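You operate a simulated robot arm through the tools that you are given. There is no shell and no other tool. Be economical: measure what you need, move in short steps, check, and stop when the job is done.

Carry out the task below with a simulated robot arm. There is one attempt and no reset: what you move stays moved.

Task
Put things in order on the top of the short bench. At the end: the yellow cube from the top of the short bench stands where the brown small brush stood; the red tea infuser stands where the clear rice jar stood; the brown small brush is in the white bowl; the clear rice jar stands where the yellow cube stood; whatever was shut is shut again. Leave all else as you found it, and nothing knocked over.
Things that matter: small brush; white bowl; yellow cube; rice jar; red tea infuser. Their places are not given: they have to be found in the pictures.

The check looks at the end state, three seconds after you hand in, the way a careful person would. Anything else that was tipped, shoved, dropped, spilled or broken makes it a failure.

Robot
A 6-joint arm with a two-finger parallel gripper, fixed in place. Base frame: the origin is at the foot of the arm, x ahead of it, y to its left, z up. Units: mm, degrees, N and s.
With the tool pointing down near the work surface it reaches from about 260 to 680 mm from the base axis. Its first joint turns from -66.0 to 66.0 degrees. Payload 2.9 kg.
The tool frame sits at the grasp point between the pads (the TCP): z along the fingers, y along the line on which they close. The tips reach 30 mm beyond it. The gripper opens to 110 mm. The fingers are 20 mm wide and 10 mm thick; the gripper's body (48 by 112 mm) begins 55 mm behind the TCP.
Orientation is that of the tool frame in the base frame, as [roll, pitch, yaw] about the fixed x, y, z axes, in that order (R = Rz(yaw) Ry(pitch) Rx(roll)). With the fingers straight down and closing along the base's y, the tool's x points along the base's -x, its y along +y and its z along -z.

Tools
- The arm moves only by the tool step_arm. Its arguments are lists of equal length, an entry for each row: "linear": the shift along the base's x, y, z in units of 250 mm (1.0 is 250 mm), a list of three; "turn": the turn, a rotation vector about the base's x, y, z in units of 120 degrees (1.0 is 120 degrees), a list of three. In form: {"linear": [[x, y, z], ...], "turn": [[rx, ry, rz], ...]}. A call has 1 to 10 rows; each row is the pose to reach, as a shift and turn from the pose commanded when the call began. "gripper" is the gripper command, from -1 (shut) to 1 (fully open), values between in proportion, set as the call begins (left out, the last holds). A call with a number of a shift or a turn outside -1 to 1 is refused whole. A row lasts 0.2 s, in which the tool goes at most 50 mm and 8.6 degrees; a call with a longer step from one row to the next is refused whole, and so is a gripper value outside its range. Where a pose cannot be reached the arm comes as near as it can. A force on the tool above 40 N (or 10 N above the force at the start of the call, whichever is more), or a blocked arm, ends the call early, and 0.2 s more pass. The fingers move at their own pace (about 108 mm/s each) and stop on an object; they squeeze with about 32 N. The grip force told is the motor's: it shows also when the fingers shut on nothing. Time passes only in rows, and 0.2 s behind the last, so rows that repeat a pose let the fingers close. The reply holds the time, the measured pose of the TCP, the force on the tool along the base axes, the opening and the grip force, in the units named above and with some noise.
- Cameras (640 x 400 px; columns grow to the right, rows downward): "scene" is fixed at [91.8, 453.9, 1376.5]; the picture's right is [-0.54, -0.84, 0.00], its down [-0.63, 0.41, -0.66] and it looks along [0.55, -0.36, -0.75] (base axes); focal length 351 px, centre (320, 200). "wrist" rides on the gripper at [-36, 0, -57] in the tool frame; the picture's right is [0.00, -1.00, 0.00], its down [0.97, 0.00, -0.24] and it looks along [0.24, 0.00, 0.97] (tool axes); focal length 218 px, centre (320, 200).
- capture(camera): a new picture of that camera. It takes no simulated time.
- measure_at(camera, pixels): there is no depth. For up to 12 entries [column, row, z] of the newest picture of that camera ("zoom" is the newest enlarged one), the place [x, y] in the base frame at which the ray of that pixel passes the height z, good to about 2 mm, but the place of the scene camera against the robot may be out by one fixed shift of up to 18 mm in any direction. It takes no simulated time.
- zoom(camera, box): a new picture of the part [left, top, right, bottom] of that camera's present view, enlarged. It takes no simulated time.
- hand_in(): hands the job in; it is judged then, once.

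Work in short steps. Measure before you move; look again where a grasp or a placing could have gone wrong, and mend it. You have 80 turns and 54 pictures in all, those below and enlarged ones among them. Open the gripper and draw the arm clear of the work before you hand the job in, unless the task says otherwise; then end with one line.

The tools are called after ">>>" by a JSON object that holds its "method" and its "body". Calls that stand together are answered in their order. step_arm: Moves the arm, as the interface text tells. Its arguments: {"type":"object","properties":{"linear":{"type":"array"},"turn":{"type":"array"},"gripper":{"type":"number"}},"required":["linear","turn"]} The other tools are called the same way: capture (camera) takes a picture; measure_at (camera, pixels) gives the place at which the rays of pixels pass given heights; zoom (camera, box) takes an enlarged picture of a part of a camera's view; hand_in () hands the job in.

At the start:

```text
t: 0.0
ee_pos: [327.1, 192.0, 1074.1]
tcp_rot: [-180.0, 0.0, 180.0]
wrist_force: [-0.2, 0.0, -1.1]
gripper_width: 110.1
grasp_force: 0.1
```

scene: 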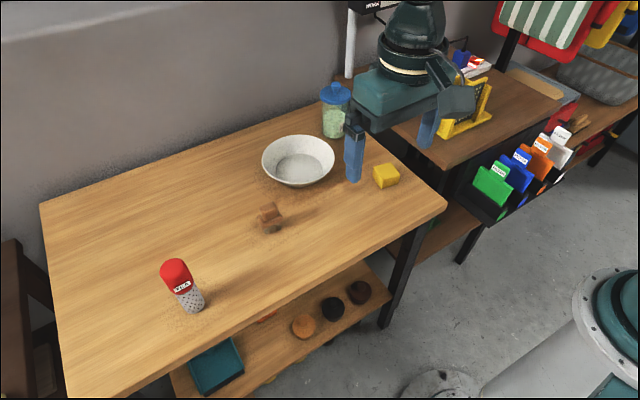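
wrist: 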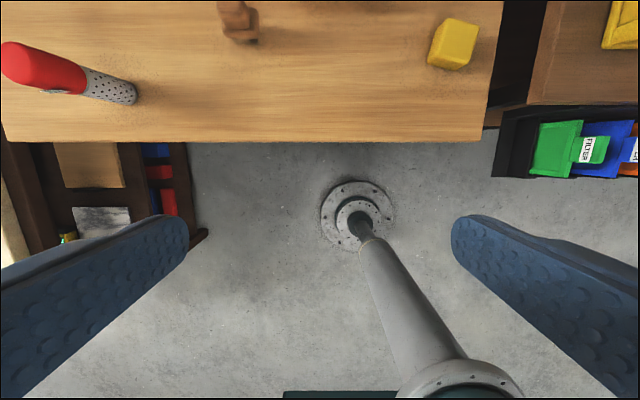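

The scene shows the infuser near (182,285), brush (270,217), bowl (298,160), jar (335,110), cube (386,175). I'll zoom for detail and measure rough positions at table height.

>>> {"method": "zoom", "body": {"camera": "scene", "box": [230, 70, 430, 245]}}

>>> {"method": "zoom", "body": {"camera": "scene", "box": [130, 230, 250, 330]}}

>>> {"method": "measure_at", "body": {"camera": "scene", "pixels": [[194, 306, 750], [270, 228, 750], [298, 175, 760], [336, 132, 750], [386, 183, 750], [40, 203, 750], [445, 204, 750], [345, 85, 750]]}}

>>> {"method": "measure_at", "body": {"camera": "wrist", "pixels": [[120, 92, 750], [240, 30, 750], [450, 55, 750], [480, 138, 750]]}}

```text
2.29 times, centred on (330, 158) of scene
```

zoom: 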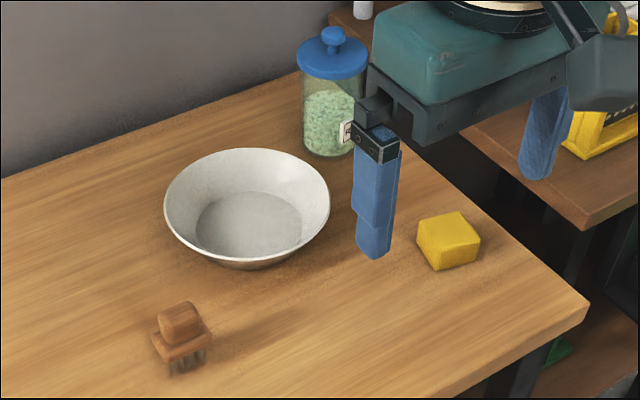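

```text
4.00 times, centred on (190, 280) of scene
```

zoom: 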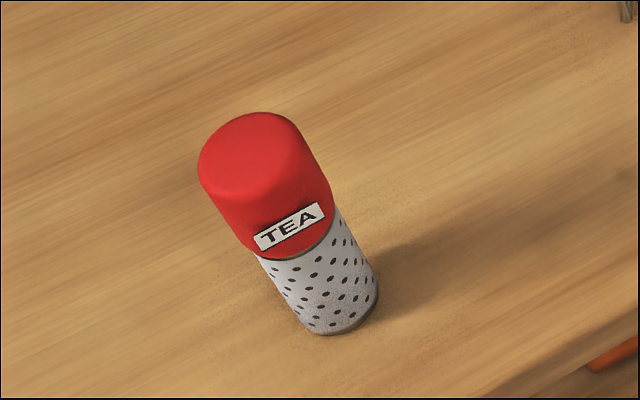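

```text
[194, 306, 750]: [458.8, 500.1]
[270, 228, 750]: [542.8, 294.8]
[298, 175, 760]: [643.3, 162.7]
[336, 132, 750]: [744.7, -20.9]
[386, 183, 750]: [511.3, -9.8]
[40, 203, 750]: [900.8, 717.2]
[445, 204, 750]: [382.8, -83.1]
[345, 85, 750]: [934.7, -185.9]
```

```text
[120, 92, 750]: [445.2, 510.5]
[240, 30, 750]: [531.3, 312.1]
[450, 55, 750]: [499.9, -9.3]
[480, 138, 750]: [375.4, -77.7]
```

Wrist and scene agree to about 15 mm. I move the arm forward, staying high, for a good overhead wrist view.

>>> {"method": "step_arm", "body": {"linear": [[0.18, 0, 0], [0.36, -0.04, 0], [0.54, -0.08, 0], [0.72, -0.12, 0], [0.88, -0.16, 0], [0.88, -0.16, 0]], "turn": [[0, 0, 0], [0, 0, 0], [0, 0, 0], [0, 0, 0], [0, 0, 0], [0, 0, 0]]}}

>>> {"method": "capture", "body": {"camera": "wrist"}}

>>> {"method": "capture", "body": {"camera": "scene"}}

```text
t: 1.4
ee_pos: [548.7, 152.6, 1072.9]
tcp_rot: [-179.9, 0.0, 180.0]
wrist_force: [-0.2, -0.3, 0.5]
gripper_width: 109.8
grasp_force: 0.0
```

```text
49 pictures are left
```

wrist: 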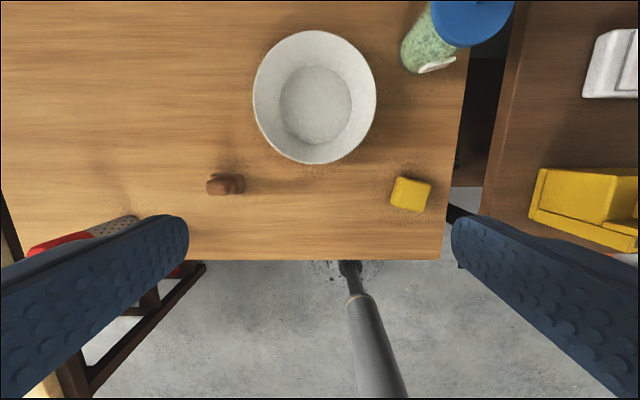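

```text
48 pictures are left
```

scene: 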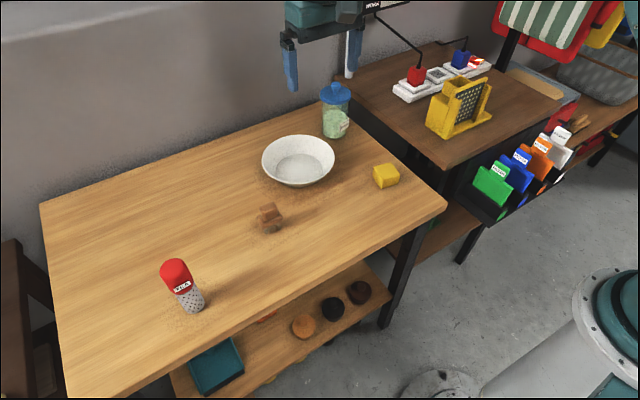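

The view is clear now. I zoom on the wrist picture for the brush (226,184), cube (411,194), bowl and jar.

>>> {"method": "zoom", "body": {"camera": "wrist", "box": [190, 150, 270, 200]}}

>>> {"method": "zoom", "body": {"camera": "wrist", "box": [370, 0, 530, 100]}}

>>> {"method": "zoom", "body": {"camera": "scene", "box": [290, 70, 390, 145]}}

>>> {"method": "zoom", "body": {"camera": "scene", "box": [240, 190, 310, 240]}}

>>> {"method": "measure_at", "body": {"camera": "wrist", "pixels": [[254, 104, 790], [376, 102, 790], [316, 30, 790], [314, 163, 790], [411, 196, 780], [411, 200, 750], [411, 60, 750], [428, 72, 750], [472, 10, 880], [515, 0, 880], [442, 258, 750]]}}

```text
8.00 times, centred on (230, 175) of wrist
```

zoom: 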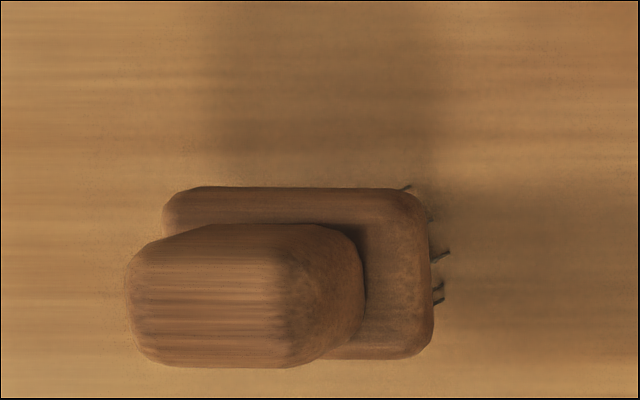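

```text
4.00 times, centred on (450, 50) of wrist
```

zoom: 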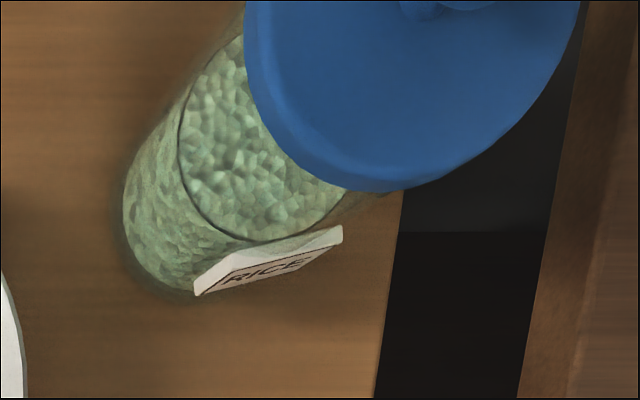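

```text
5.33 times, centred on (340, 108) of scene
```

zoom: 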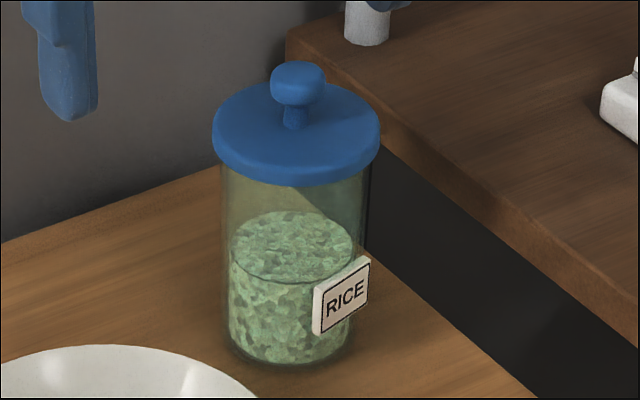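

```text
8.00 times, centred on (275, 215) of scene
```

zoom: 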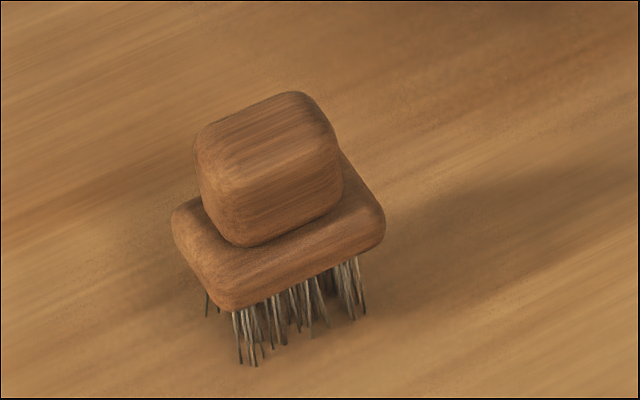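

```text
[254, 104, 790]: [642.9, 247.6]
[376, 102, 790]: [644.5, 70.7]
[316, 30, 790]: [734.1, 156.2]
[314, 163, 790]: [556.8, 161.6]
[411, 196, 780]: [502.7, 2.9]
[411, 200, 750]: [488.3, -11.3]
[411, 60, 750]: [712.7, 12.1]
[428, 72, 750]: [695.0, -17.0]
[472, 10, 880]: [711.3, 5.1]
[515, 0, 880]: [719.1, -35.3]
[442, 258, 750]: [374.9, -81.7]
```

Brush is roughly at (525,300). I move above it at z≈900 for an accurate close look.

>>> {"method": "step_arm", "body": {"linear": [[-0.016, 0.098, -0.115], [-0.032, 0.196, -0.23], [-0.048, 0.294, -0.345], [-0.064, 0.392, -0.46], [-0.08, 0.49, -0.575], [-0.096, 0.588, -0.692], [-0.096, 0.588, -0.692]], "turn": [[0, 0, 0], [0, 0, 0], [0, 0, 0], [0, 0, 0], [0, 0, 0], [0, 0, 0], [0, 0, 0]]}}

>>> {"method": "capture", "body": {"camera": "wrist"}}

```text
t: 3.0
ee_pos: [523.0, 298.9, 901.0]
tcp_rot: [-180.0, 0.1, 179.9]
wrist_force: [-0.8, -0.2, -0.1]
gripper_width: 110.0
grasp_force: 0.1
```

```text
43 pictures are left
```

wrist: 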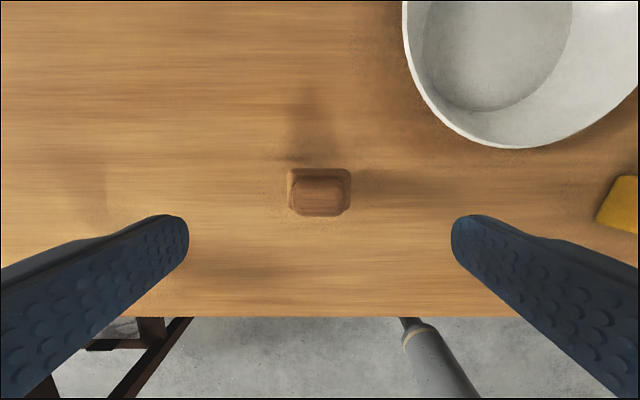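

Brush base block spans columns 288–352, rows ~168–212, centred under the tool. I measure it at several heights.

>>> {"method": "measure_at", "body": {"camera": "wrist", "pixels": [[288, 190, 780], [352, 190, 780], [320, 168, 780], [320, 214, 780], [320, 196, 800], [320, 190, 770], [538, 147, 790], [403, 20, 790], [600, 222, 750]]}}

>>> {"method": "zoom", "body": {"camera": "wrist", "box": [270, 150, 370, 225]}}

```text
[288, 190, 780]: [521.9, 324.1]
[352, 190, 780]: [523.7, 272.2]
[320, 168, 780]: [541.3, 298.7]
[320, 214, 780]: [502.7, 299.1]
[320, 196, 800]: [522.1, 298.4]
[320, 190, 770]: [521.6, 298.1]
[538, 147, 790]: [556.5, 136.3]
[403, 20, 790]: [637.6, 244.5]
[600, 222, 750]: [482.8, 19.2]
```

```text
5.33 times, centred on (320, 188) of wrist
```

zoom: 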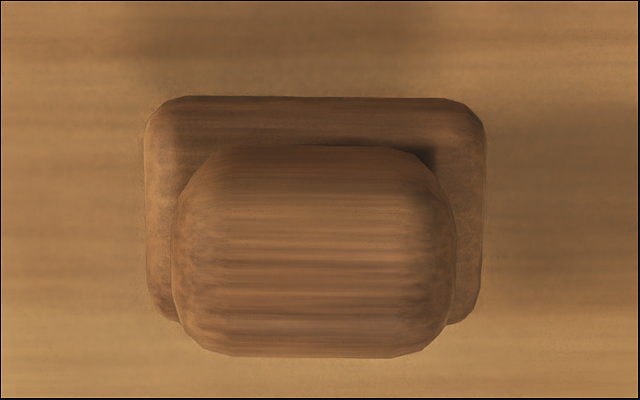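

Brush centre ≈ (522,299), 52 mm long along y. Descend to z≈785 with the fingers straddling it.

>>> {"method": "step_arm", "body": {"linear": [[-0.002, 0, -0.15], [-0.002, 0, -0.3], [-0.002, 0, -0.4], [-0.002, 0, -0.464], [-0.002, 0, -0.464]], "turn": [[0, 0, 0], [0, 0, 0], [0, 0, 0], [0, 0, 0], [0, 0, 0]]}}

>>> {"method": "step_arm", "body": {"linear": [[0, 0, 0], [0, 0, 0], [0, 0, 0], [0, 0, 0]], "turn": [[0, 0, 0], [0, 0, 0], [0, 0, 0], [0, 0, 0]], "gripper": -1}}

>>> {"method": "capture", "body": {"camera": "scene"}}

```text
t: 4.2
ee_pos: [524.3, 298.7, 785.4]
tcp_rot: [180.0, 0.0, -180.0]
wrist_force: [0.1, 0.3, -0.2]
gripper_width: 110.3
grasp_force: 0.1
```

```text
t: 5.2
ee_pos: [524.7, 299.3, 784.0]
tcp_rot: [-179.9, 0.0, 180.0]
wrist_force: [-0.7, 0.3, 0.3]
gripper_width: 49.1
grasp_force: 31.8
```

```text
41 pictures are left
```

scene: 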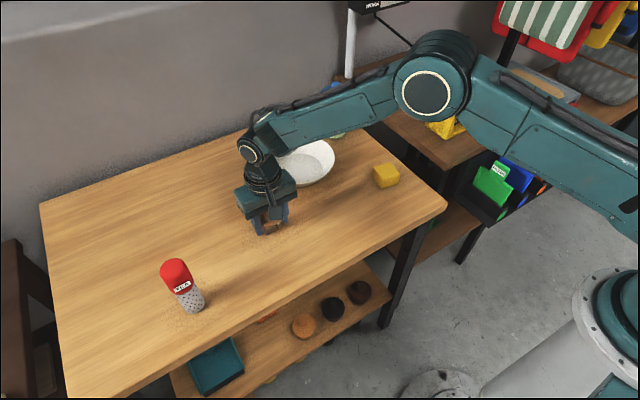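

Gripped at 49 mm. Lift 100 mm and carry over the bowl centre (~645,159).

>>> {"method": "step_arm", "body": {"linear": [[0, 0, 0.15], [0, 0, 0.3], [0, 0, 0.42], [0.12, -0.14, 0.42], [0.24, -0.28, 0.42], [0.36, -0.42, 0.42], [0.48, -0.56, 0.42], [0.48, -0.56, 0.42]], "turn": [[0, 0, 0], [0, 0, 0], [0, 0, 0], [0, 0, 0], [0, 0, 0], [0, 0, 0], [0, 0, 0], [0, 0, 0]]}}

>>> {"method": "capture", "body": {"camera": "wrist"}}

>>> {"method": "capture", "body": {"camera": "scene"}}

```text
t: 7.0
ee_pos: [644.0, 158.7, 889.1]
tcp_rot: [180.0, 0.0, 179.9]
wrist_force: [0.1, 0.2, -0.2]
gripper_width: 49.3
grasp_force: 32.2
```

```text
40 pictures are left
```

wrist: 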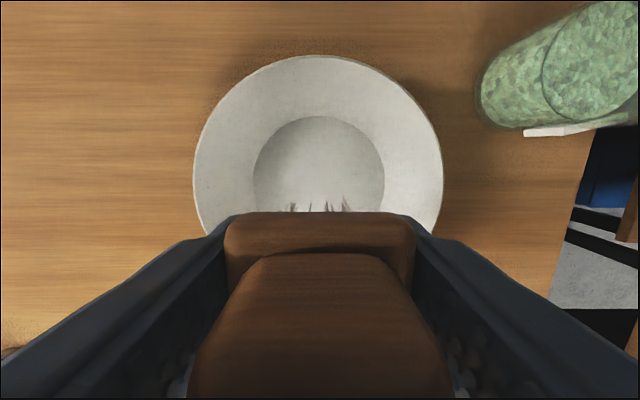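

```text
39 pictures are left
```

scene: 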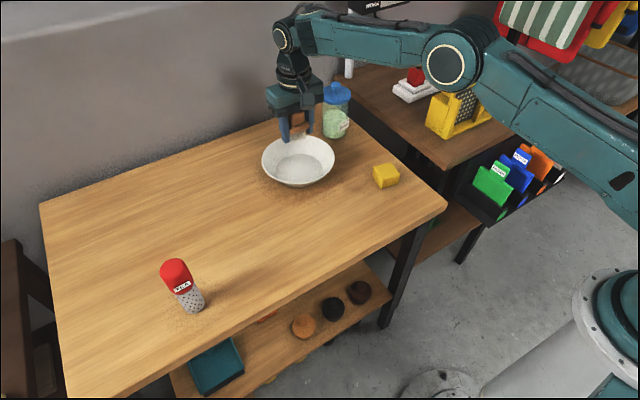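

Bowl floor circle spans columns 254–385; its rim 193–443. I check the centre.

>>> {"method": "measure_at", "body": {"camera": "wrist", "pixels": [[254, 178, 757], [385, 178, 757], [318, 116, 757], [193, 178, 790], [443, 178, 790], [318, 55, 790], [480, 90, 750], [522, 128, 750]]}}

```text
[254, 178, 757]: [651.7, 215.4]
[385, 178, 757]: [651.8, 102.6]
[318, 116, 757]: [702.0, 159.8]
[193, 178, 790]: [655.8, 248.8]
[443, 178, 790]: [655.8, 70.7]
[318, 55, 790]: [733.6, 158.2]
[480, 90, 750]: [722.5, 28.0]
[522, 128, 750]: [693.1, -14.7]
```

The tool is centred over the floor. Lower until about z=791, gently.

>>> {"method": "step_arm", "body": {"linear": [[0.006, 0, -0.12], [0.006, 0, -0.24], [0.006, 0, -0.32], [0.006, 0, -0.36], [0.006, 0, -0.376], [0.006, 0, -0.384], [0.006, 0, -0.384]], "turn": [[0, 0, 0], [0, 0, 0], [0, 0, 0], [0, 0, 0], [0, 0, 0], [0, 0, 0], [0, 0, 0]]}}

```text
t: 8.6
ee_pos: [644.4, 158.4, 793.0]
tcp_rot: [180.0, -0.1, 179.9]
wrist_force: [-0.3, 0.6, -0.4]
gripper_width: 49.6
grasp_force: 31.4
```

No contact yet; lower a little more in 2 mm steps.

>>> {"method": "step_arm", "body": {"linear": [[0, 0, -0.008], [0, 0, -0.016], [0, 0, -0.016]], "turn": [[0, 0, 0], [0, 0, 0], [0, 0, 0]]}}

```text
t: 9.4
ee_pos: [645.9, 159.3, 793.0]
tcp_rot: [-180.0, 0.3, 180.0]
wrist_force: [-7.6, -2.2, 22.7]
gripper_width: 49.5
grasp_force: 31.9
```

Contact (22 N up), so the brush is on the bowl floor. Ease up 2 mm, open to ~72 mm, and rise.

>>> {"method": "step_arm", "body": {"linear": [[0, 0, 0.012], [0, 0, 0.012]], "turn": [[0, 0, 0], [0, 0, 0]]}}

>>> {"method": "step_arm", "body": {"linear": [[0, 0, 0], [0, 0, 0], [0, 0, 0.05], [0, 0, 0.2], [0, 0, 0.36], [0, 0, 0.5], [0, 0, 0.5]], "turn": [[0, 0, 0], [0, 0, 0], [0, 0, 0], [0, 0, 0], [0, 0, 0], [0, 0, 0], [0, 0, 0]], "gripper": 0.3}}

>>> {"method": "capture", "body": {"camera": "wrist"}}

```text
t: 10.0
ee_pos: [643.5, 160.8, 791.9]
tcp_rot: [179.9, 0.1, -180.0]
wrist_force: [4.2, 0.5, 9.5]
gripper_width: 49.3
grasp_force: 31.5
```

```text
t: 11.6
ee_pos: [645.4, 160.0, 919.1]
tcp_rot: [-179.9, 0.0, 180.0]
wrist_force: [0.8, -0.6, 0.7]
gripper_width: 71.7
grasp_force: 0.1
```

```text
38 pictures are left
```

wrist: 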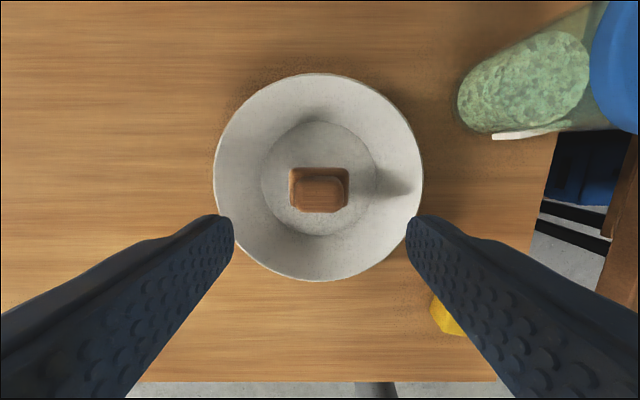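

Brush sits upright on the bowl floor. Now to above the cube (~495,-3).

>>> {"method": "step_arm", "body": {"linear": [[-0.1, -0.11, 0], [-0.2, -0.22, 0], [-0.3, -0.33, 0], [-0.4, -0.44, 0], [-0.5, -0.55, 0], [-0.6, -0.65, -0.04], [-0.6, -0.65, -0.08], [-0.6, -0.65, -0.08]], "turn": [[0, 0, 0], [0, 0, 0], [0, 0, 0], [0, 0, 0], [0, 0, 0], [0, 0, 0], [0, 0, 0], [0, 0, 0]], "gripper": 1}}

>>> {"method": "capture", "body": {"camera": "wrist"}}

>>> {"method": "zoom", "body": {"camera": "wrist", "box": [270, 150, 370, 225]}}

```text
t: 13.4
ee_pos: [493.7, -3.0, 898.1]
tcp_rot: [-180.0, 0.0, -179.9]
wrist_force: [0.2, 0.0, 0.4]
gripper_width: 110.0
grasp_force: 0.0
```

```text
37 pictures are left
```

wrist: 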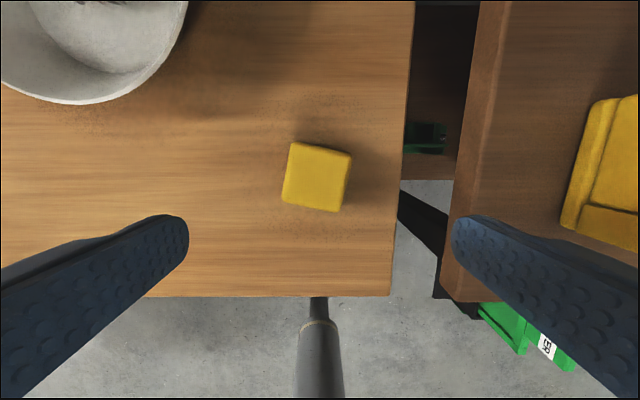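

```text
5.33 times, centred on (320, 188) of wrist
```

zoom: 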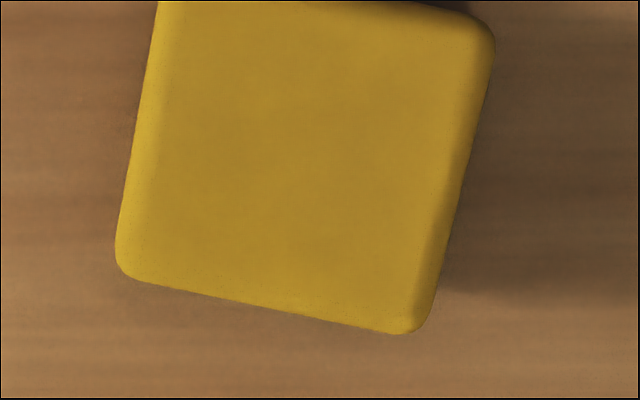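

The cube is rotated ~12° (corners near (290,142),(352,153),(341,212),(282,204)). Measure its corners at the top height and compare with the bench edge.

>>> {"method": "measure_at", "body": {"camera": "wrist", "pixels": [[290, 142, 790], [352, 153, 790], [341, 212, 790], [282, 204, 790], [290, 142, 750], [341, 212, 750], [389, 296, 750]]}}

>>> {"method": "measure_at", "body": {"camera": "scene", "pixels": [[372, 166, 790], [395, 163, 790], [400, 177, 790], [377, 188, 750], [400, 184, 750], [377, 176, 790], [445, 204, 750]]}}

```text
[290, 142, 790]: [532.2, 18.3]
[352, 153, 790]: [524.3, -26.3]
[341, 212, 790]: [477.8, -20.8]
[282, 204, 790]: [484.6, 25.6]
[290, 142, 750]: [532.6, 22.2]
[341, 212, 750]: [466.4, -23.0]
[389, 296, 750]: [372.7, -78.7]
```

```text
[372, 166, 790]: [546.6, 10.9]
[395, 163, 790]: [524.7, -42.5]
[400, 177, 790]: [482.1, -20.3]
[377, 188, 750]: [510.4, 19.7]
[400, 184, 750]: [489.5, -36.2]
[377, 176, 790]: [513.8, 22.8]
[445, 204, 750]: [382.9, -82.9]
```

Cube centre ≈ (504,-1), ~46 mm, turned ≈ -10° about z. Align and descend to z≈785, then close.

>>> {"method": "step_arm", "body": {"linear": [[0.02, 0.004, -0.05], [0.041, 0.008, -0.15], [0.041, 0.008, -0.3], [0.041, 0.008, -0.4], [0.041, 0.008, -0.452], [0.041, 0.008, -0.452]], "turn": [[0, 0, -0.04], [0, 0, -0.083], [0, 0, -0.083], [0, 0, -0.083], [0, 0, -0.083], [0, 0, -0.083]]}}

>>> {"method": "step_arm", "body": {"linear": [[0, 0, 0], [0, 0, 0], [0, 0, 0], [0, 0, 0]], "turn": [[0, 0, 0], [0, 0, 0], [0, 0, 0], [0, 0, 0]], "gripper": -1}}

>>> {"method": "capture", "body": {"camera": "wrist"}}

```text
t: 14.8
ee_pos: [504.3, -0.4, 784.1]
tcp_rot: [179.9, 0.0, 170.0]
wrist_force: [0.5, 0.6, 0.2]
gripper_width: 109.8
grasp_force: 0.1
```

```text
t: 15.8
ee_pos: [505.1, -0.9, 783.2]
tcp_rot: [179.9, -0.1, 170.1]
wrist_force: [0.1, 1.2, -1.5]
gripper_width: 50.0
grasp_force: 31.8
```

```text
35 pictures are left
```

wrist: 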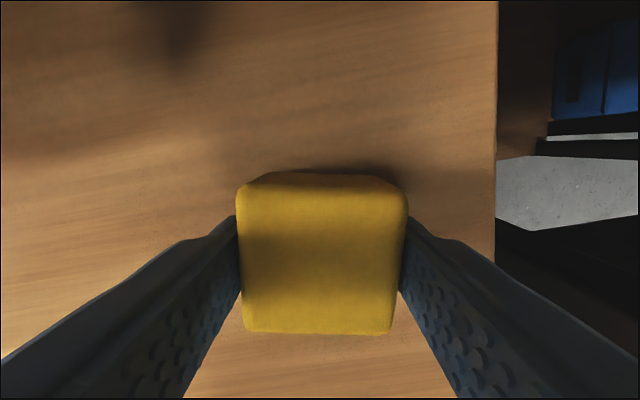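

Gripped at 50 mm. Check how the cube is centred along the fingers (top face rows ~185–335).

>>> {"method": "measure_at", "body": {"camera": "wrist", "pixels": [[322, 180, 795], [320, 333, 795], [322, 180, 790], [320, 333, 790], [320, 170, 750]]}}

```text
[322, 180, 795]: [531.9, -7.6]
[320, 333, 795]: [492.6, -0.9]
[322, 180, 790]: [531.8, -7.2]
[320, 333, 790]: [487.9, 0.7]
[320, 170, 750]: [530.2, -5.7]
```

Cube centre sits ~3 mm ahead of the TCP. Lift and carry it toward the brush spot (522,299).

>>> {"method": "step_arm", "body": {"linear": [[0, 0, 0.15], [0, 0, 0.32], [0, 0.18, 0.4], [0, 0.36, 0.4], [0.02, 0.54, 0.4], [0.04, 0.72, 0.4], [0.058, 0.9, 0.4], [0.058, 0.9, 0.4]], "turn": [[0, 0, 0], [0, 0, 0], [0, 0, 0], [0, 0, 0], [0, 0, 0], [0, 0, 0], [0, 0, 0], [0, 0, 0]]}}

>>> {"method": "step_arm", "body": {"linear": [[0, 0.15, 0], [0, 0.3, 0], [0, 0.3, -0.15], [0, 0.3, -0.28], [0, 0.3, -0.35], [0, 0.3, -0.38], [0, 0.3, -0.38]], "turn": [[0, 0, 0], [0, 0, 0], [0, 0, 0], [0, 0, 0], [0, 0, 0], [0, 0, 0], [0, 0, 0]]}}

```text
t: 17.6
ee_pos: [518.6, 224.9, 883.4]
tcp_rot: [-180.0, 0.0, 170.1]
wrist_force: [-0.6, 0.2, -0.2]
gripper_width: 0.0
grasp_force: 31.9
```

```text
t: 19.2
ee_pos: [518.9, 298.9, 790.5]
tcp_rot: [180.0, 0.0, 170.1]
wrist_force: [-0.2, 0.1, 0.3]
gripper_width: 0.0
grasp_force: 31.7
```

Opening reads 0: the cube slipped out. Look where it is.

>>> {"method": "capture", "body": {"camera": "scene"}}

>>> {"method": "capture", "body": {"camera": "wrist"}}

```text
34 pictures are left
```

scene: 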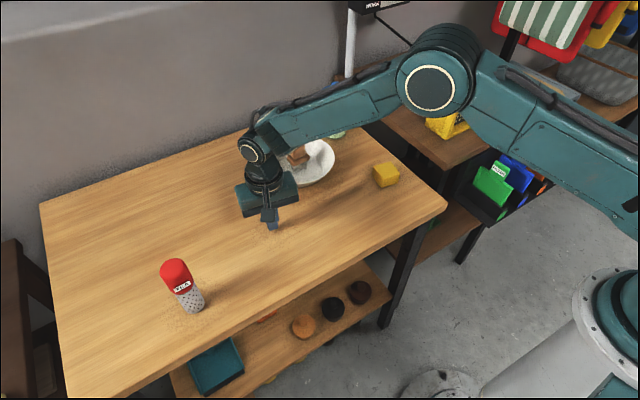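

```text
33 pictures are left
```

wrist: 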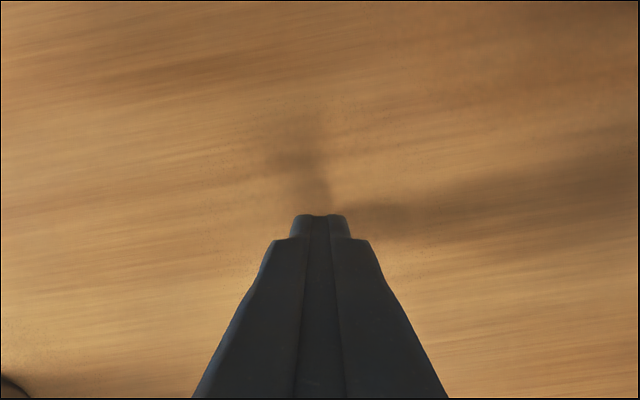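

The cube is still at its place (386,175) — it slid out on lift. Raise, open, and go back above it.

>>> {"method": "step_arm", "body": {"linear": [[0, 0, 0.15], [0, 0, 0.3], [0, -0.1, 0.42], [0, -0.28, 0.44], [0, -0.46, 0.44], [0, -0.64, 0.44], [0, -0.82, 0.44], [0, -1.0, 0.44]], "turn": [[0, 0, 0], [0, 0, 0], [0, 0, 0], [0, 0, 0], [0, 0, 0], [0, 0, 0], [0, 0, 0], [0, 0, 0]]}}

>>> {"method": "step_arm", "body": {"linear": [[-0.03, -0.1, 0], [-0.052, -0.2, 0], [-0.052, -0.2, 0]], "turn": [[0, 0, 0], [0, 0, 0], [0, 0, 0]], "gripper": 1}}

>>> {"method": "zoom", "body": {"camera": "wrist", "box": [240, 120, 400, 220]}}

```text
t: 21.0
ee_pos: [519.3, 47.6, 897.6]
tcp_rot: [-180.0, 0.1, 170.1]
wrist_force: [0.1, -0.3, 0.0]
gripper_width: 0.0
grasp_force: 32.2
```

```text
t: 21.8
ee_pos: [507.2, -1.4, 899.0]
tcp_rot: [-179.9, 0.1, 170.0]
wrist_force: [0.4, 0.4, 0.5]
gripper_width: 110.0
grasp_force: 0.0
```

```text
4.00 times, centred on (320, 170) of wrist
```

zoom: 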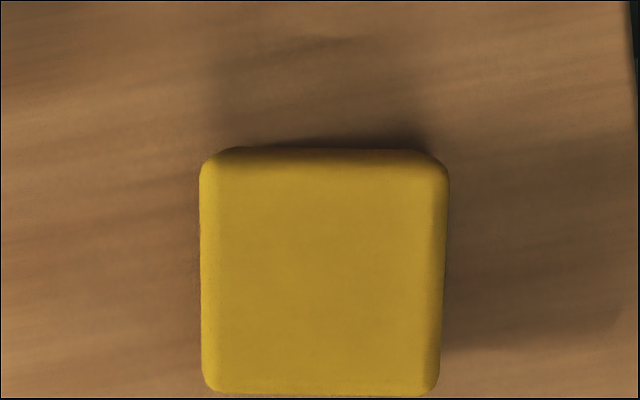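

Now well aligned (cube at columns 290–352, rows 157–219). Measure the centre at mid heights.

>>> {"method": "measure_at", "body": {"camera": "zoom", "pixels": [[324, 148, 780], [320, 396, 780], [200, 270, 780], [446, 270, 780], [324, 148, 750], [320, 396, 790]]}}

```text
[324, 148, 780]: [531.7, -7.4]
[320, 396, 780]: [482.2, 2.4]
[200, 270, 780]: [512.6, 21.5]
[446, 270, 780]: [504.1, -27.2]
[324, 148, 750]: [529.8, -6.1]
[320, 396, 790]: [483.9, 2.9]
```

Centre ≈ (507,-2.5). Descend to z≈782, close, and lift only slowly while checking the opening.

>>> {"method": "step_arm", "body": {"linear": [[0, -0.004, -0.15], [0, -0.004, -0.3], [0, -0.004, -0.42], [0, -0.004, -0.468], [0, -0.004, -0.468]], "turn": [[0, 0, -0.008], [0, 0, -0.008], [0, 0, -0.008], [0, 0, -0.008], [0, 0, -0.008]]}}

>>> {"method": "step_arm", "body": {"linear": [[0, 0, 0], [0, 0, 0], [0, 0, 0], [0, 0, 0], [0, 0, 0]], "turn": [[0, 0, 0], [0, 0, 0], [0, 0, 0], [0, 0, 0], [0, 0, 0]], "gripper": -1}}

>>> {"method": "step_arm", "body": {"linear": [[0, 0, 0.008], [0, 0, 0.02], [0, 0, 0.04], [0, 0, 0.06], [0, 0, 0.08]], "turn": [[0, 0, 0], [0, 0, 0], [0, 0, 0], [0, 0, 0], [0, 0, 0]]}}

>>> {"method": "capture", "body": {"camera": "wrist"}}

```text
t: 23.0
ee_pos: [505.4, -1.9, 781.9]
tcp_rot: [-180.0, 0.1, 169.1]
wrist_force: [-0.6, -0.3, 0.4]
gripper_width: 109.9
grasp_force: 0.0
```

```text
t: 24.2
ee_pos: [507.6, -1.5, 781.8]
tcp_rot: [-180.0, 0.0, 169.1]
wrist_force: [-0.1, 0.1, -0.3]
gripper_width: 49.5
grasp_force: 32.0
```

```text
t: 25.4
ee_pos: [506.0, -2.5, 802.0]
tcp_rot: [-180.0, -0.1, 169.1]
wrist_force: [-0.1, -0.6, -1.5]
gripper_width: 49.4
grasp_force: 32.7
```

```text
31 pictures are left
```

wrist: 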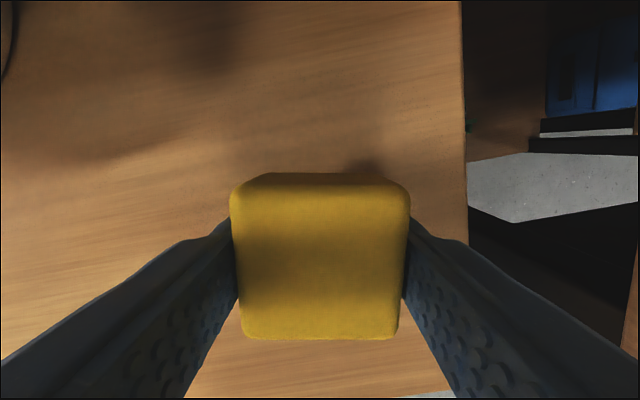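

Cube is held (49.4 mm) and lifted 20 mm. Continue gently toward the brush spot.

>>> {"method": "step_arm", "body": {"linear": [[0, 0, 0.03], [0, 0, 0.07], [0, 0, 0.1], [0, 0.02, 0.12], [0, 0.07, 0.12], [0, 0.14, 0.12], [0.0, 0.22, 0.12], [0.0, 0.3, 0.12], [0.0, 0.36, 0.12], [0.0, 0.38, 0.12]], "turn": [[0, 0, 0], [0, 0, 0], [0, 0, 0], [0, 0, 0], [0, 0, 0], [0, 0, 0], [0, 0, 0], [0, 0, 0], [0, 0, 0], [0, 0, 0]]}}

```text
t: 27.6
ee_pos: [505.9, 92.4, 832.1]
tcp_rot: [179.9, -0.1, 169.1]
wrist_force: [-0.1, 1.0, -1.1]
gripper_width: 49.2
grasp_force: 31.8
```

Still held. Continue to y≈299, x≈521.

>>> {"method": "step_arm", "body": {"linear": [[0, 0.04, 0], [0.01, 0.12, 0], [0.02, 0.22, 0], [0.03, 0.32, 0], [0.04, 0.42, 0], [0.05, 0.53, 0], [0.06, 0.64, 0], [0.06, 0.74, 0], [0.06, 0.8, 0], [0.06, 0.828, 0]], "turn": [[0, 0, 0], [0, 0, 0], [0, 0, 0], [0, 0, 0], [0, 0, 0], [0, 0, 0], [0, 0, 0], [0, 0, 0], [0, 0, 0], [0, 0, 0]]}}

>>> {"method": "step_arm", "body": {"linear": [[0, 0, -0.05], [0, 0, -0.1], [0, 0, -0.15], [0, 0, -0.18], [0, 0, -0.192], [0, 0, -0.192]], "turn": [[0, 0, 0], [0, 0, 0], [0, 0, 0], [0, 0, 0], [0, 0, 0], [0, 0, 0]]}}

>>> {"method": "capture", "body": {"camera": "wrist"}}

```text
t: 29.8
ee_pos: [521.5, 300.3, 833.1]
tcp_rot: [-179.9, -0.1, 169.1]
wrist_force: [-0.1, -0.4, -0.6]
gripper_width: 49.3
grasp_force: 32.0
```

```text
t: 31.2
ee_pos: [520.6, 299.7, 784.2]
tcp_rot: [180.0, 0.0, 169.0]
wrist_force: [0.6, -0.2, -0.6]
gripper_width: 49.4
grasp_force: 32.3
```

```text
30 pictures are left
```

wrist: 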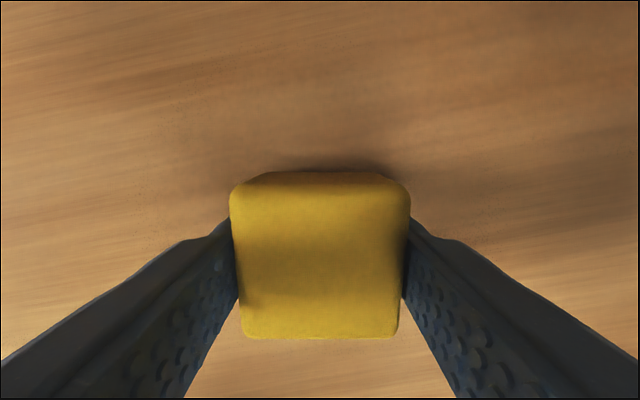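

Cube hovers ~2 mm above the table at the brush spot. Lower, release, and rise.

>>> {"method": "step_arm", "body": {"linear": [[0, 0, -0.008], [0, 0, -0.008]], "turn": [[0, 0, 0], [0, 0, 0]]}}

>>> {"method": "step_arm", "body": {"linear": [[0, 0, 0], [0, 0, 0], [0, 0, 0], [0, 0, 0.1], [0, 0, 0.28], [0, 0, 0.46], [0, 0, 0.46]], "turn": [[0, 0, 0], [0, 0, 0], [0, 0, 0], [0, 0, 0], [0, 0, 0], [0, 0, 0], [0, 0, 0]], "gripper": 1}}

>>> {"method": "zoom", "body": {"camera": "wrist", "box": [240, 120, 400, 220]}}

>>> {"method": "measure_at", "body": {"camera": "zoom", "pixels": [[324, 148, 780], [320, 396, 780], [200, 270, 780], [446, 270, 780]]}}

```text
t: 31.8
ee_pos: [520.9, 301.0, 782.9]
tcp_rot: [-179.9, -0.1, 169.2]
wrist_force: [-0.8, 0.1, -0.6]
gripper_width: 49.6
grasp_force: 31.7
```

```text
t: 33.4
ee_pos: [520.3, 299.1, 898.6]
tcp_rot: [-180.0, 0.0, 169.1]
wrist_force: [0.8, 0.7, -0.2]
gripper_width: 110.1
grasp_force: 0.2
```

```text
4.00 times, centred on (320, 170) of wrist
```

zoom: 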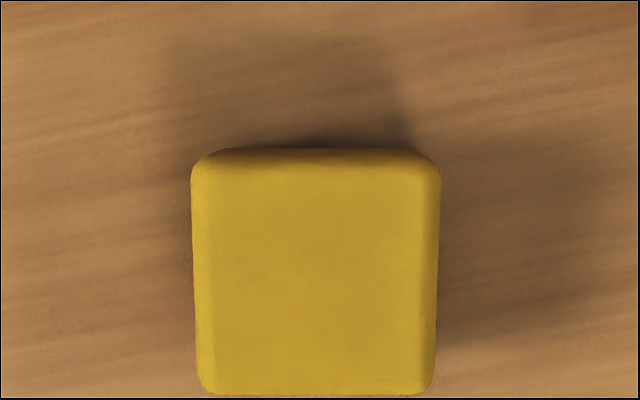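

```text
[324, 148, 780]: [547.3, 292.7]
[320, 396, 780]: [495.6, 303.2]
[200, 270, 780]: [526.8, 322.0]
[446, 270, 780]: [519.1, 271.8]
```

Cube is centred at (522,299). Now go toward the jar, staying short of it, restoring yaw to 180, to view it.

>>> {"method": "step_arm", "body": {"linear": [[0, -0.06, 0.12], [0.0, -0.16, 0.24], [0.04, -0.32, 0.32], [0.08, -0.48, 0.4], [0.12, -0.66, 0.4], [0.16, -0.82, 0.4], [0.2, -1.0, 0.4]], "turn": [[0, 0, 0.03], [0, 0, 0.06], [0, 0, 0.092], [0, 0, 0.092], [0, 0, 0.092], [0, 0, 0.092], [0, 0, 0.092]]}}

>>> {"method": "step_arm", "body": {"linear": [[0, -0.12, 0], [0, -0.22, 0], [0, -0.22, 0]], "turn": [[0, 0, 0], [0, 0, 0], [0, 0, 0]]}}

>>> {"method": "capture", "body": {"camera": "wrist"}}

>>> {"method": "capture", "body": {"camera": "scene"}}

```text
t: 35.0
ee_pos: [571.7, 49.9, 997.4]
tcp_rot: [-180.0, 0.0, -179.9]
wrist_force: [0.5, -0.1, -0.5]
gripper_width: 110.0
grasp_force: 0.2
```

```text
t: 35.8
ee_pos: [571.1, -6.0, 998.4]
tcp_rot: [180.0, 0.0, -179.8]
wrist_force: [-0.2, 0.6, 0.0]
gripper_width: 110.1
grasp_force: 0.1
```

```text
28 pictures are left
```

wrist: 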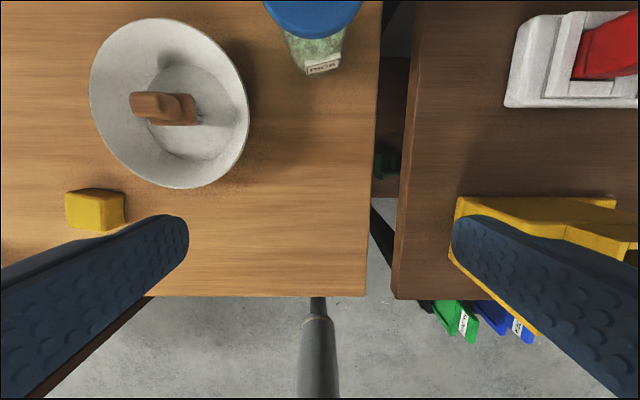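

```text
27 pictures are left
```

scene: 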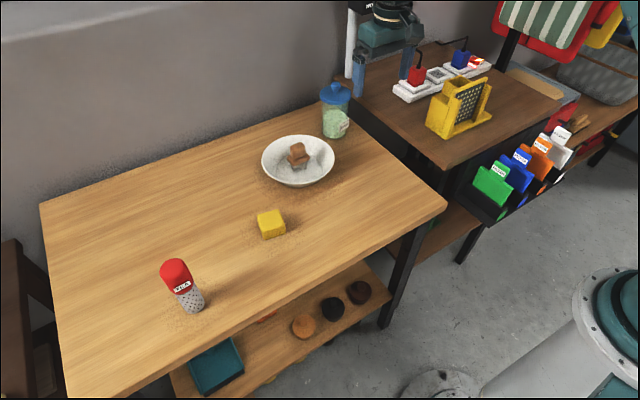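

I tilt the tool forward 30° in place to see the jar properly.

>>> {"method": "step_arm", "body": {"linear": [[0, 0, 0], [0, 0, 0], [0, 0, 0], [0, 0, 0], [0, 0, 0]], "turn": [[0, -0.0625, 0], [0, -0.125, 0], [0, -0.1875, 0], [0, -0.25, 0], [0, -0.25, 0]]}}

>>> {"method": "zoom", "body": {"camera": "wrist", "box": [220, 40, 420, 165]}}

>>> {"method": "measure_at", "body": {"camera": "scene", "pixels": [[334.4, 133.3, 750], [336, 83, 880], [336, 83, 900], [336, 83, 920], [336, 83, 940], [321, 130, 750], [347, 130, 750]]}}

```text
t: 37.0
ee_pos: [571.4, -4.5, 996.5]
tcp_rot: [-179.9, 30.1, -179.7]
wrist_force: [0.3, -0.2, -0.6]
gripper_width: 110.0
grasp_force: 0.1
```

```text
3.20 times, centred on (320, 102) of wrist
```

zoom: 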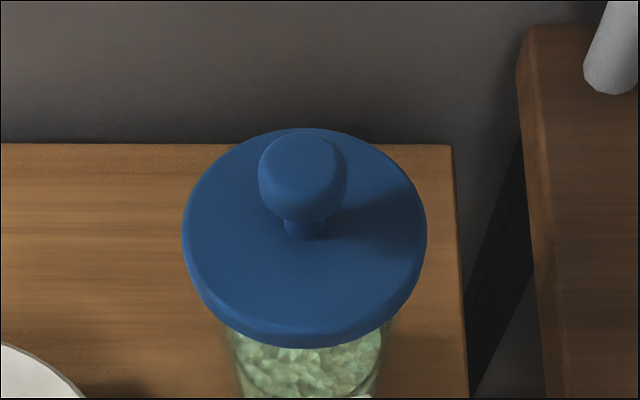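

```text
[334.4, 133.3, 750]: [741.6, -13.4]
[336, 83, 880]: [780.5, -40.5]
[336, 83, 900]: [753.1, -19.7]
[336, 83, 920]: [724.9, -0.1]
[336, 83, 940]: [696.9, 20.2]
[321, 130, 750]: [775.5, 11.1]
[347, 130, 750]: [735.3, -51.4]
```

Use the zoom for lid centre (stem base at (304,232)), lid edges 182/427 and knob.

>>> {"method": "measure_at", "body": {"camera": "zoom", "pixels": [[304, 232, 865], [304, 232, 875], [304, 232, 885], [303, 170, 900], [303, 170, 910], [182, 235, 875], [427, 235, 875], [304, 127, 875], [304, 325, 875], [453, 146, 750], [2, 143, 750]]}}

>>> {"method": "capture", "body": {"camera": "wrist"}}

```text
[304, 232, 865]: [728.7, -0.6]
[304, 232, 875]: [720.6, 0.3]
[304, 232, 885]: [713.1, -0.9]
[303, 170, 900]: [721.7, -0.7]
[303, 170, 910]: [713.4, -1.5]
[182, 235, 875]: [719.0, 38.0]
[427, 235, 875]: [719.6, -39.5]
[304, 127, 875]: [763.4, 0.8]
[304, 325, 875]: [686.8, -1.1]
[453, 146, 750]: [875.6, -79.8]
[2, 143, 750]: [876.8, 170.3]
```

```text
25 pictures are left
```

wrist: 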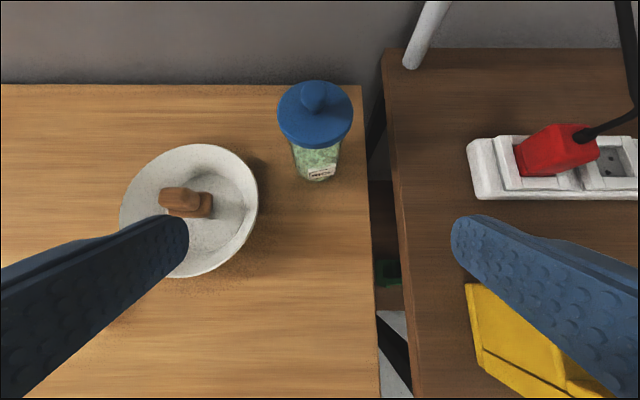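

I zoom on the jar's base to pin its x position.

>>> {"method": "zoom", "body": {"camera": "wrist", "box": [270, 130, 366, 190]}}

```text
6.67 times, centred on (318, 160) of wrist
```

zoom: 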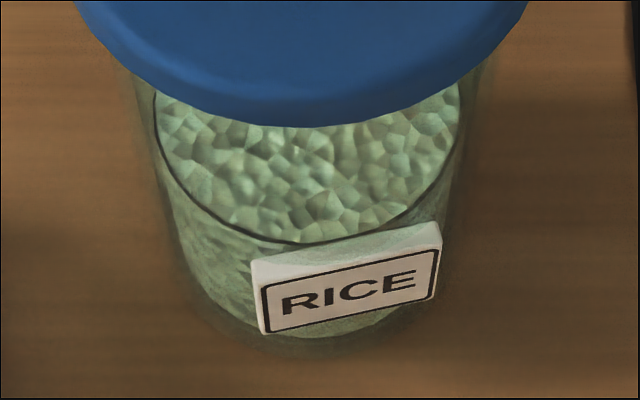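

>>> {"method": "measure_at", "body": {"camera": "zoom", "pixels": [[310, 340, 752], [310, 356, 750], [180, 270, 750], [445, 270, 750], [132, 70, 850], [480, 70, 850], [300, 245, 815], [300, 243, 805]]}}

```text
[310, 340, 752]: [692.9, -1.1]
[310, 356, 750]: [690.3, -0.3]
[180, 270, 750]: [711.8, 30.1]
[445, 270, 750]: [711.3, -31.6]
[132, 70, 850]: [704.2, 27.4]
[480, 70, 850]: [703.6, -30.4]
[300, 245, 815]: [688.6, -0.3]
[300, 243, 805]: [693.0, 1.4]
```

Jar centre ≈ (726,-1), body radius ~33, lid (z~860–870, radius 39) overhangs it, so I'll grasp the body below the lid with the tool ~70° from vertical. First I test that pose, empty, at the jar's destination (507,-2).

>>> {"method": "step_arm", "body": {"linear": [[-0.04, 0.0, 0], [-0.08, 0, 0], [-0.13, 0, -0.06], [-0.18, 0, -0.16], [-0.22, 0, -0.26], [-0.257, 0.01, -0.36], [-0.257, 0.01, -0.386], [-0.257, 0.01, -0.386]], "turn": [[0, -0.055, 0], [0, -0.11, 0], [0, -0.165, 0], [0, -0.22, 0], [0, -0.275, 0], [0, -0.333, 0], [0, -0.333, 0], [0, -0.333, 0]]}}

>>> {"method": "step_arm", "body": {"linear": [[0, 0, -0.1], [0, 0, -0.2], [0, 0, -0.3], [0, 0, -0.38], [0, 0, -0.38]], "turn": [[0, 0, 0], [0, 0, 0], [0, 0, 0], [0, 0, 0], [0, 0, 0]]}}

>>> {"method": "capture", "body": {"camera": "scene"}}

>>> {"method": "capture", "body": {"camera": "wrist"}}

```text
t: 38.8
ee_pos: [507.8, -2.9, 899.5]
tcp_rot: [-179.6, 69.9, -179.6]
wrist_force: [-0.2, 0.5, 0.5]
gripper_width: 110.2
grasp_force: 0.1
```

```text
t: 40.0
ee_pos: [507.1, -2.8, 806.7]
tcp_rot: [-179.5, 70.0, -179.6]
wrist_force: [-0.3, 0.2, -0.4]
gripper_width: 110.0
grasp_force: 0.1
out of reach, approached as far as the arm can: row 4
```

```text
23 pictures are left
```

scene: 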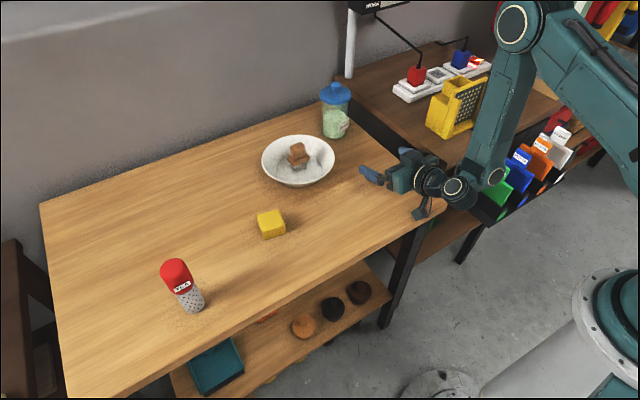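

```text
22 pictures are left
```

wrist: 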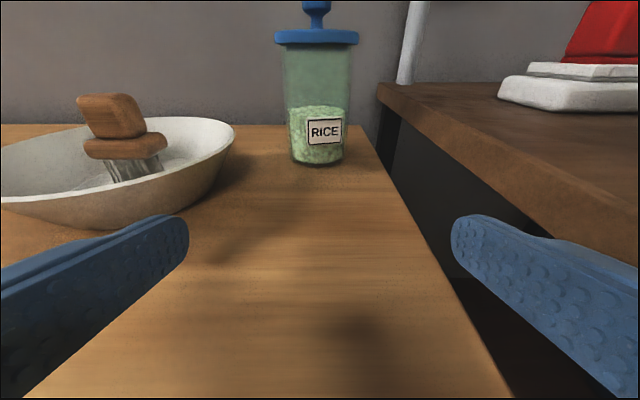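

Reachable down to z≈807 there. From this picture I re-measure the jar's base (front at row ~164) and the lid.

>>> {"method": "measure_at", "body": {"camera": "wrist", "pixels": [[318, 164, 750], [318, 162, 750], [290, 155, 750], [346, 155, 750], [365, 125, 750], [235, 135, 790], [100, 228, 750]]}}

>>> {"method": "zoom", "body": {"camera": "wrist", "box": [256, 0, 384, 180]}}

```text
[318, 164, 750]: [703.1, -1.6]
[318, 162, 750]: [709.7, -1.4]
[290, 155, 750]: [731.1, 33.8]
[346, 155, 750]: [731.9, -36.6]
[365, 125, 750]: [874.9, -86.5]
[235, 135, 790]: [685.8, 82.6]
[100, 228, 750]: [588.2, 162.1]
```

```text
2.22 times, centred on (320, 90) of wrist
```

zoom: 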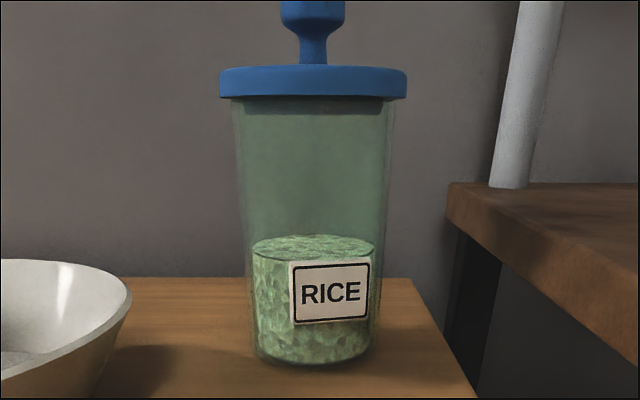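

Jar centre ≈ (728,-1), lid underside ≈ 864. Raise to z≈815, set the opening to 92 mm, and advance to x≈650, then look.

>>> {"method": "step_arm", "body": {"linear": [[0, 0, 0.04], [0.1, 0.004, 0.042], [0.25, 0.008, 0.042], [0.4, 0.008, 0.042], [0.52, 0.008, 0.042], [0.572, 0.008, 0.042], [0.572, 0.008, 0.042]], "turn": [[0, 0, 0], [0, 0, 0], [0, 0, 0], [0, 0, 0], [0, 0, 0], [0, 0, 0], [0, 0, 0]], "gripper": 0.67}}

>>> {"method": "capture", "body": {"camera": "wrist"}}

```text
t: 41.6
ee_pos: [650.4, -0.8, 816.4]
tcp_rot: [-179.6, 70.0, -179.7]
wrist_force: [-0.1, -0.3, 0.1]
gripper_width: 92.2
grasp_force: 0.0
```

```text
20 pictures are left
```

wrist: 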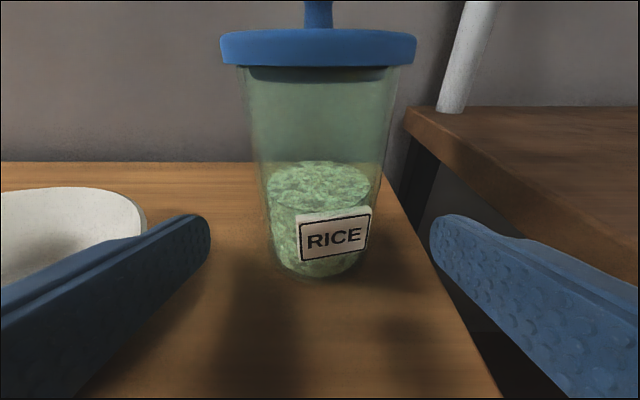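

Jar is centred between the fingers (column ~318); base front ≈ x 696, so centre ≈ 729. Advance to x≈721 and close.

>>> {"method": "step_arm", "body": {"linear": [[0.08, 0, 0], [0.16, 0, 0], [0.23, 0, 0], [0.284, 0, 0], [0.284, 0, 0]], "turn": [[0, 0, 0], [0, 0, 0], [0, 0, 0], [0, 0, 0], [0, 0, 0]]}}

>>> {"method": "capture", "body": {"camera": "wrist"}}

```text
t: 42.8
ee_pos: [721.5, -1.2, 816.0]
tcp_rot: [-179.6, 70.0, -179.6]
wrist_force: [0.2, 0.4, 0.6]
gripper_width: 91.9
grasp_force: 0.2
```

```text
19 pictures are left
```

wrist: 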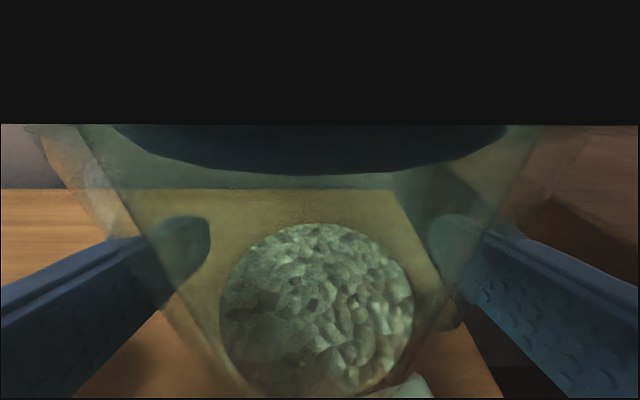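

No contact; jar is between the fingers. Close, then lift slowly 6 mm and check.

>>> {"method": "step_arm", "body": {"linear": [[0, 0, 0], [0, 0, 0], [0, 0, 0], [0, 0, 0], [0, 0, 0]], "turn": [[0, 0, 0], [0, 0, 0], [0, 0, 0], [0, 0, 0], [0, 0, 0]], "gripper": -1}}

>>> {"method": "step_arm", "body": {"linear": [[0, 0, 0.008], [0, 0, 0.02], [0, 0, 0.04], [0, 0, 0.06], [0, 0, 0.08], [0, 0, 0.08]], "turn": [[0, 0, 0], [0, 0, 0], [0, 0, 0], [0, 0, 0], [0, 0, 0], [0, 0, 0]]}}

>>> {"method": "capture", "body": {"camera": "scene"}}

```text
t: 44.0
ee_pos: [721.1, -0.4, 815.4]
tcp_rot: [-179.8, 69.9, -179.7]
wrist_force: [0.7, 1.3, 0.0]
gripper_width: 69.4
grasp_force: 32.0
```

```text
t: 45.4
ee_pos: [720.7, 0.4, 836.4]
tcp_rot: [-179.6, 69.9, -179.6]
wrist_force: [-1.1, -0.2, -6.4]
gripper_width: 66.3
grasp_force: 31.8
```

```text
18 pictures are left
```

scene: 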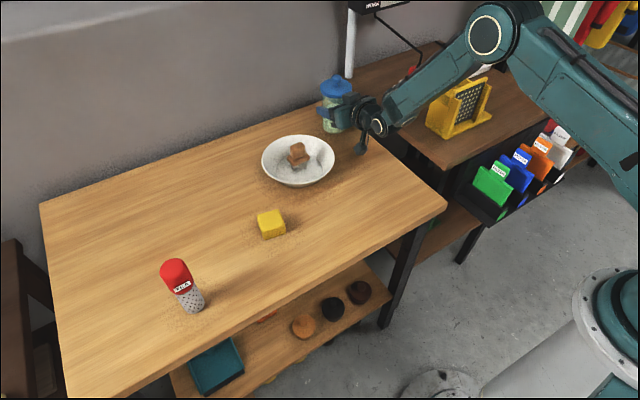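

Weight (~6 N) is carried, but the opening went from 69.4 to 66.3. I look closely.

>>> {"method": "zoom", "body": {"camera": "scene", "box": [290, 60, 410, 170]}}

>>> {"method": "capture", "body": {"camera": "wrist"}}

```text
3.64 times, centred on (350, 115) of scene
```

zoom: 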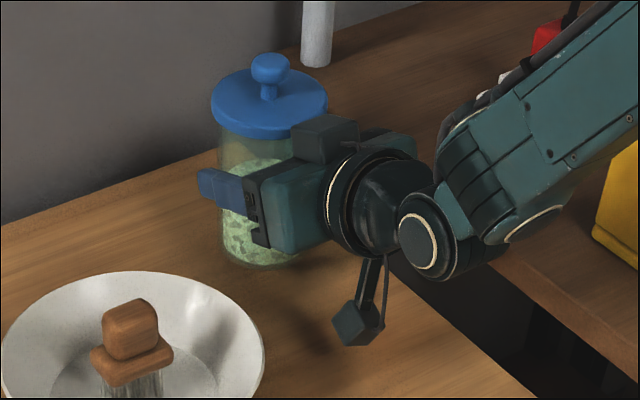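

```text
16 pictures are left
```

wrist: 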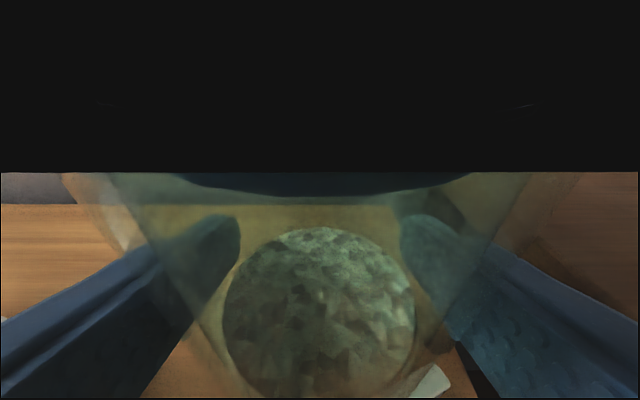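

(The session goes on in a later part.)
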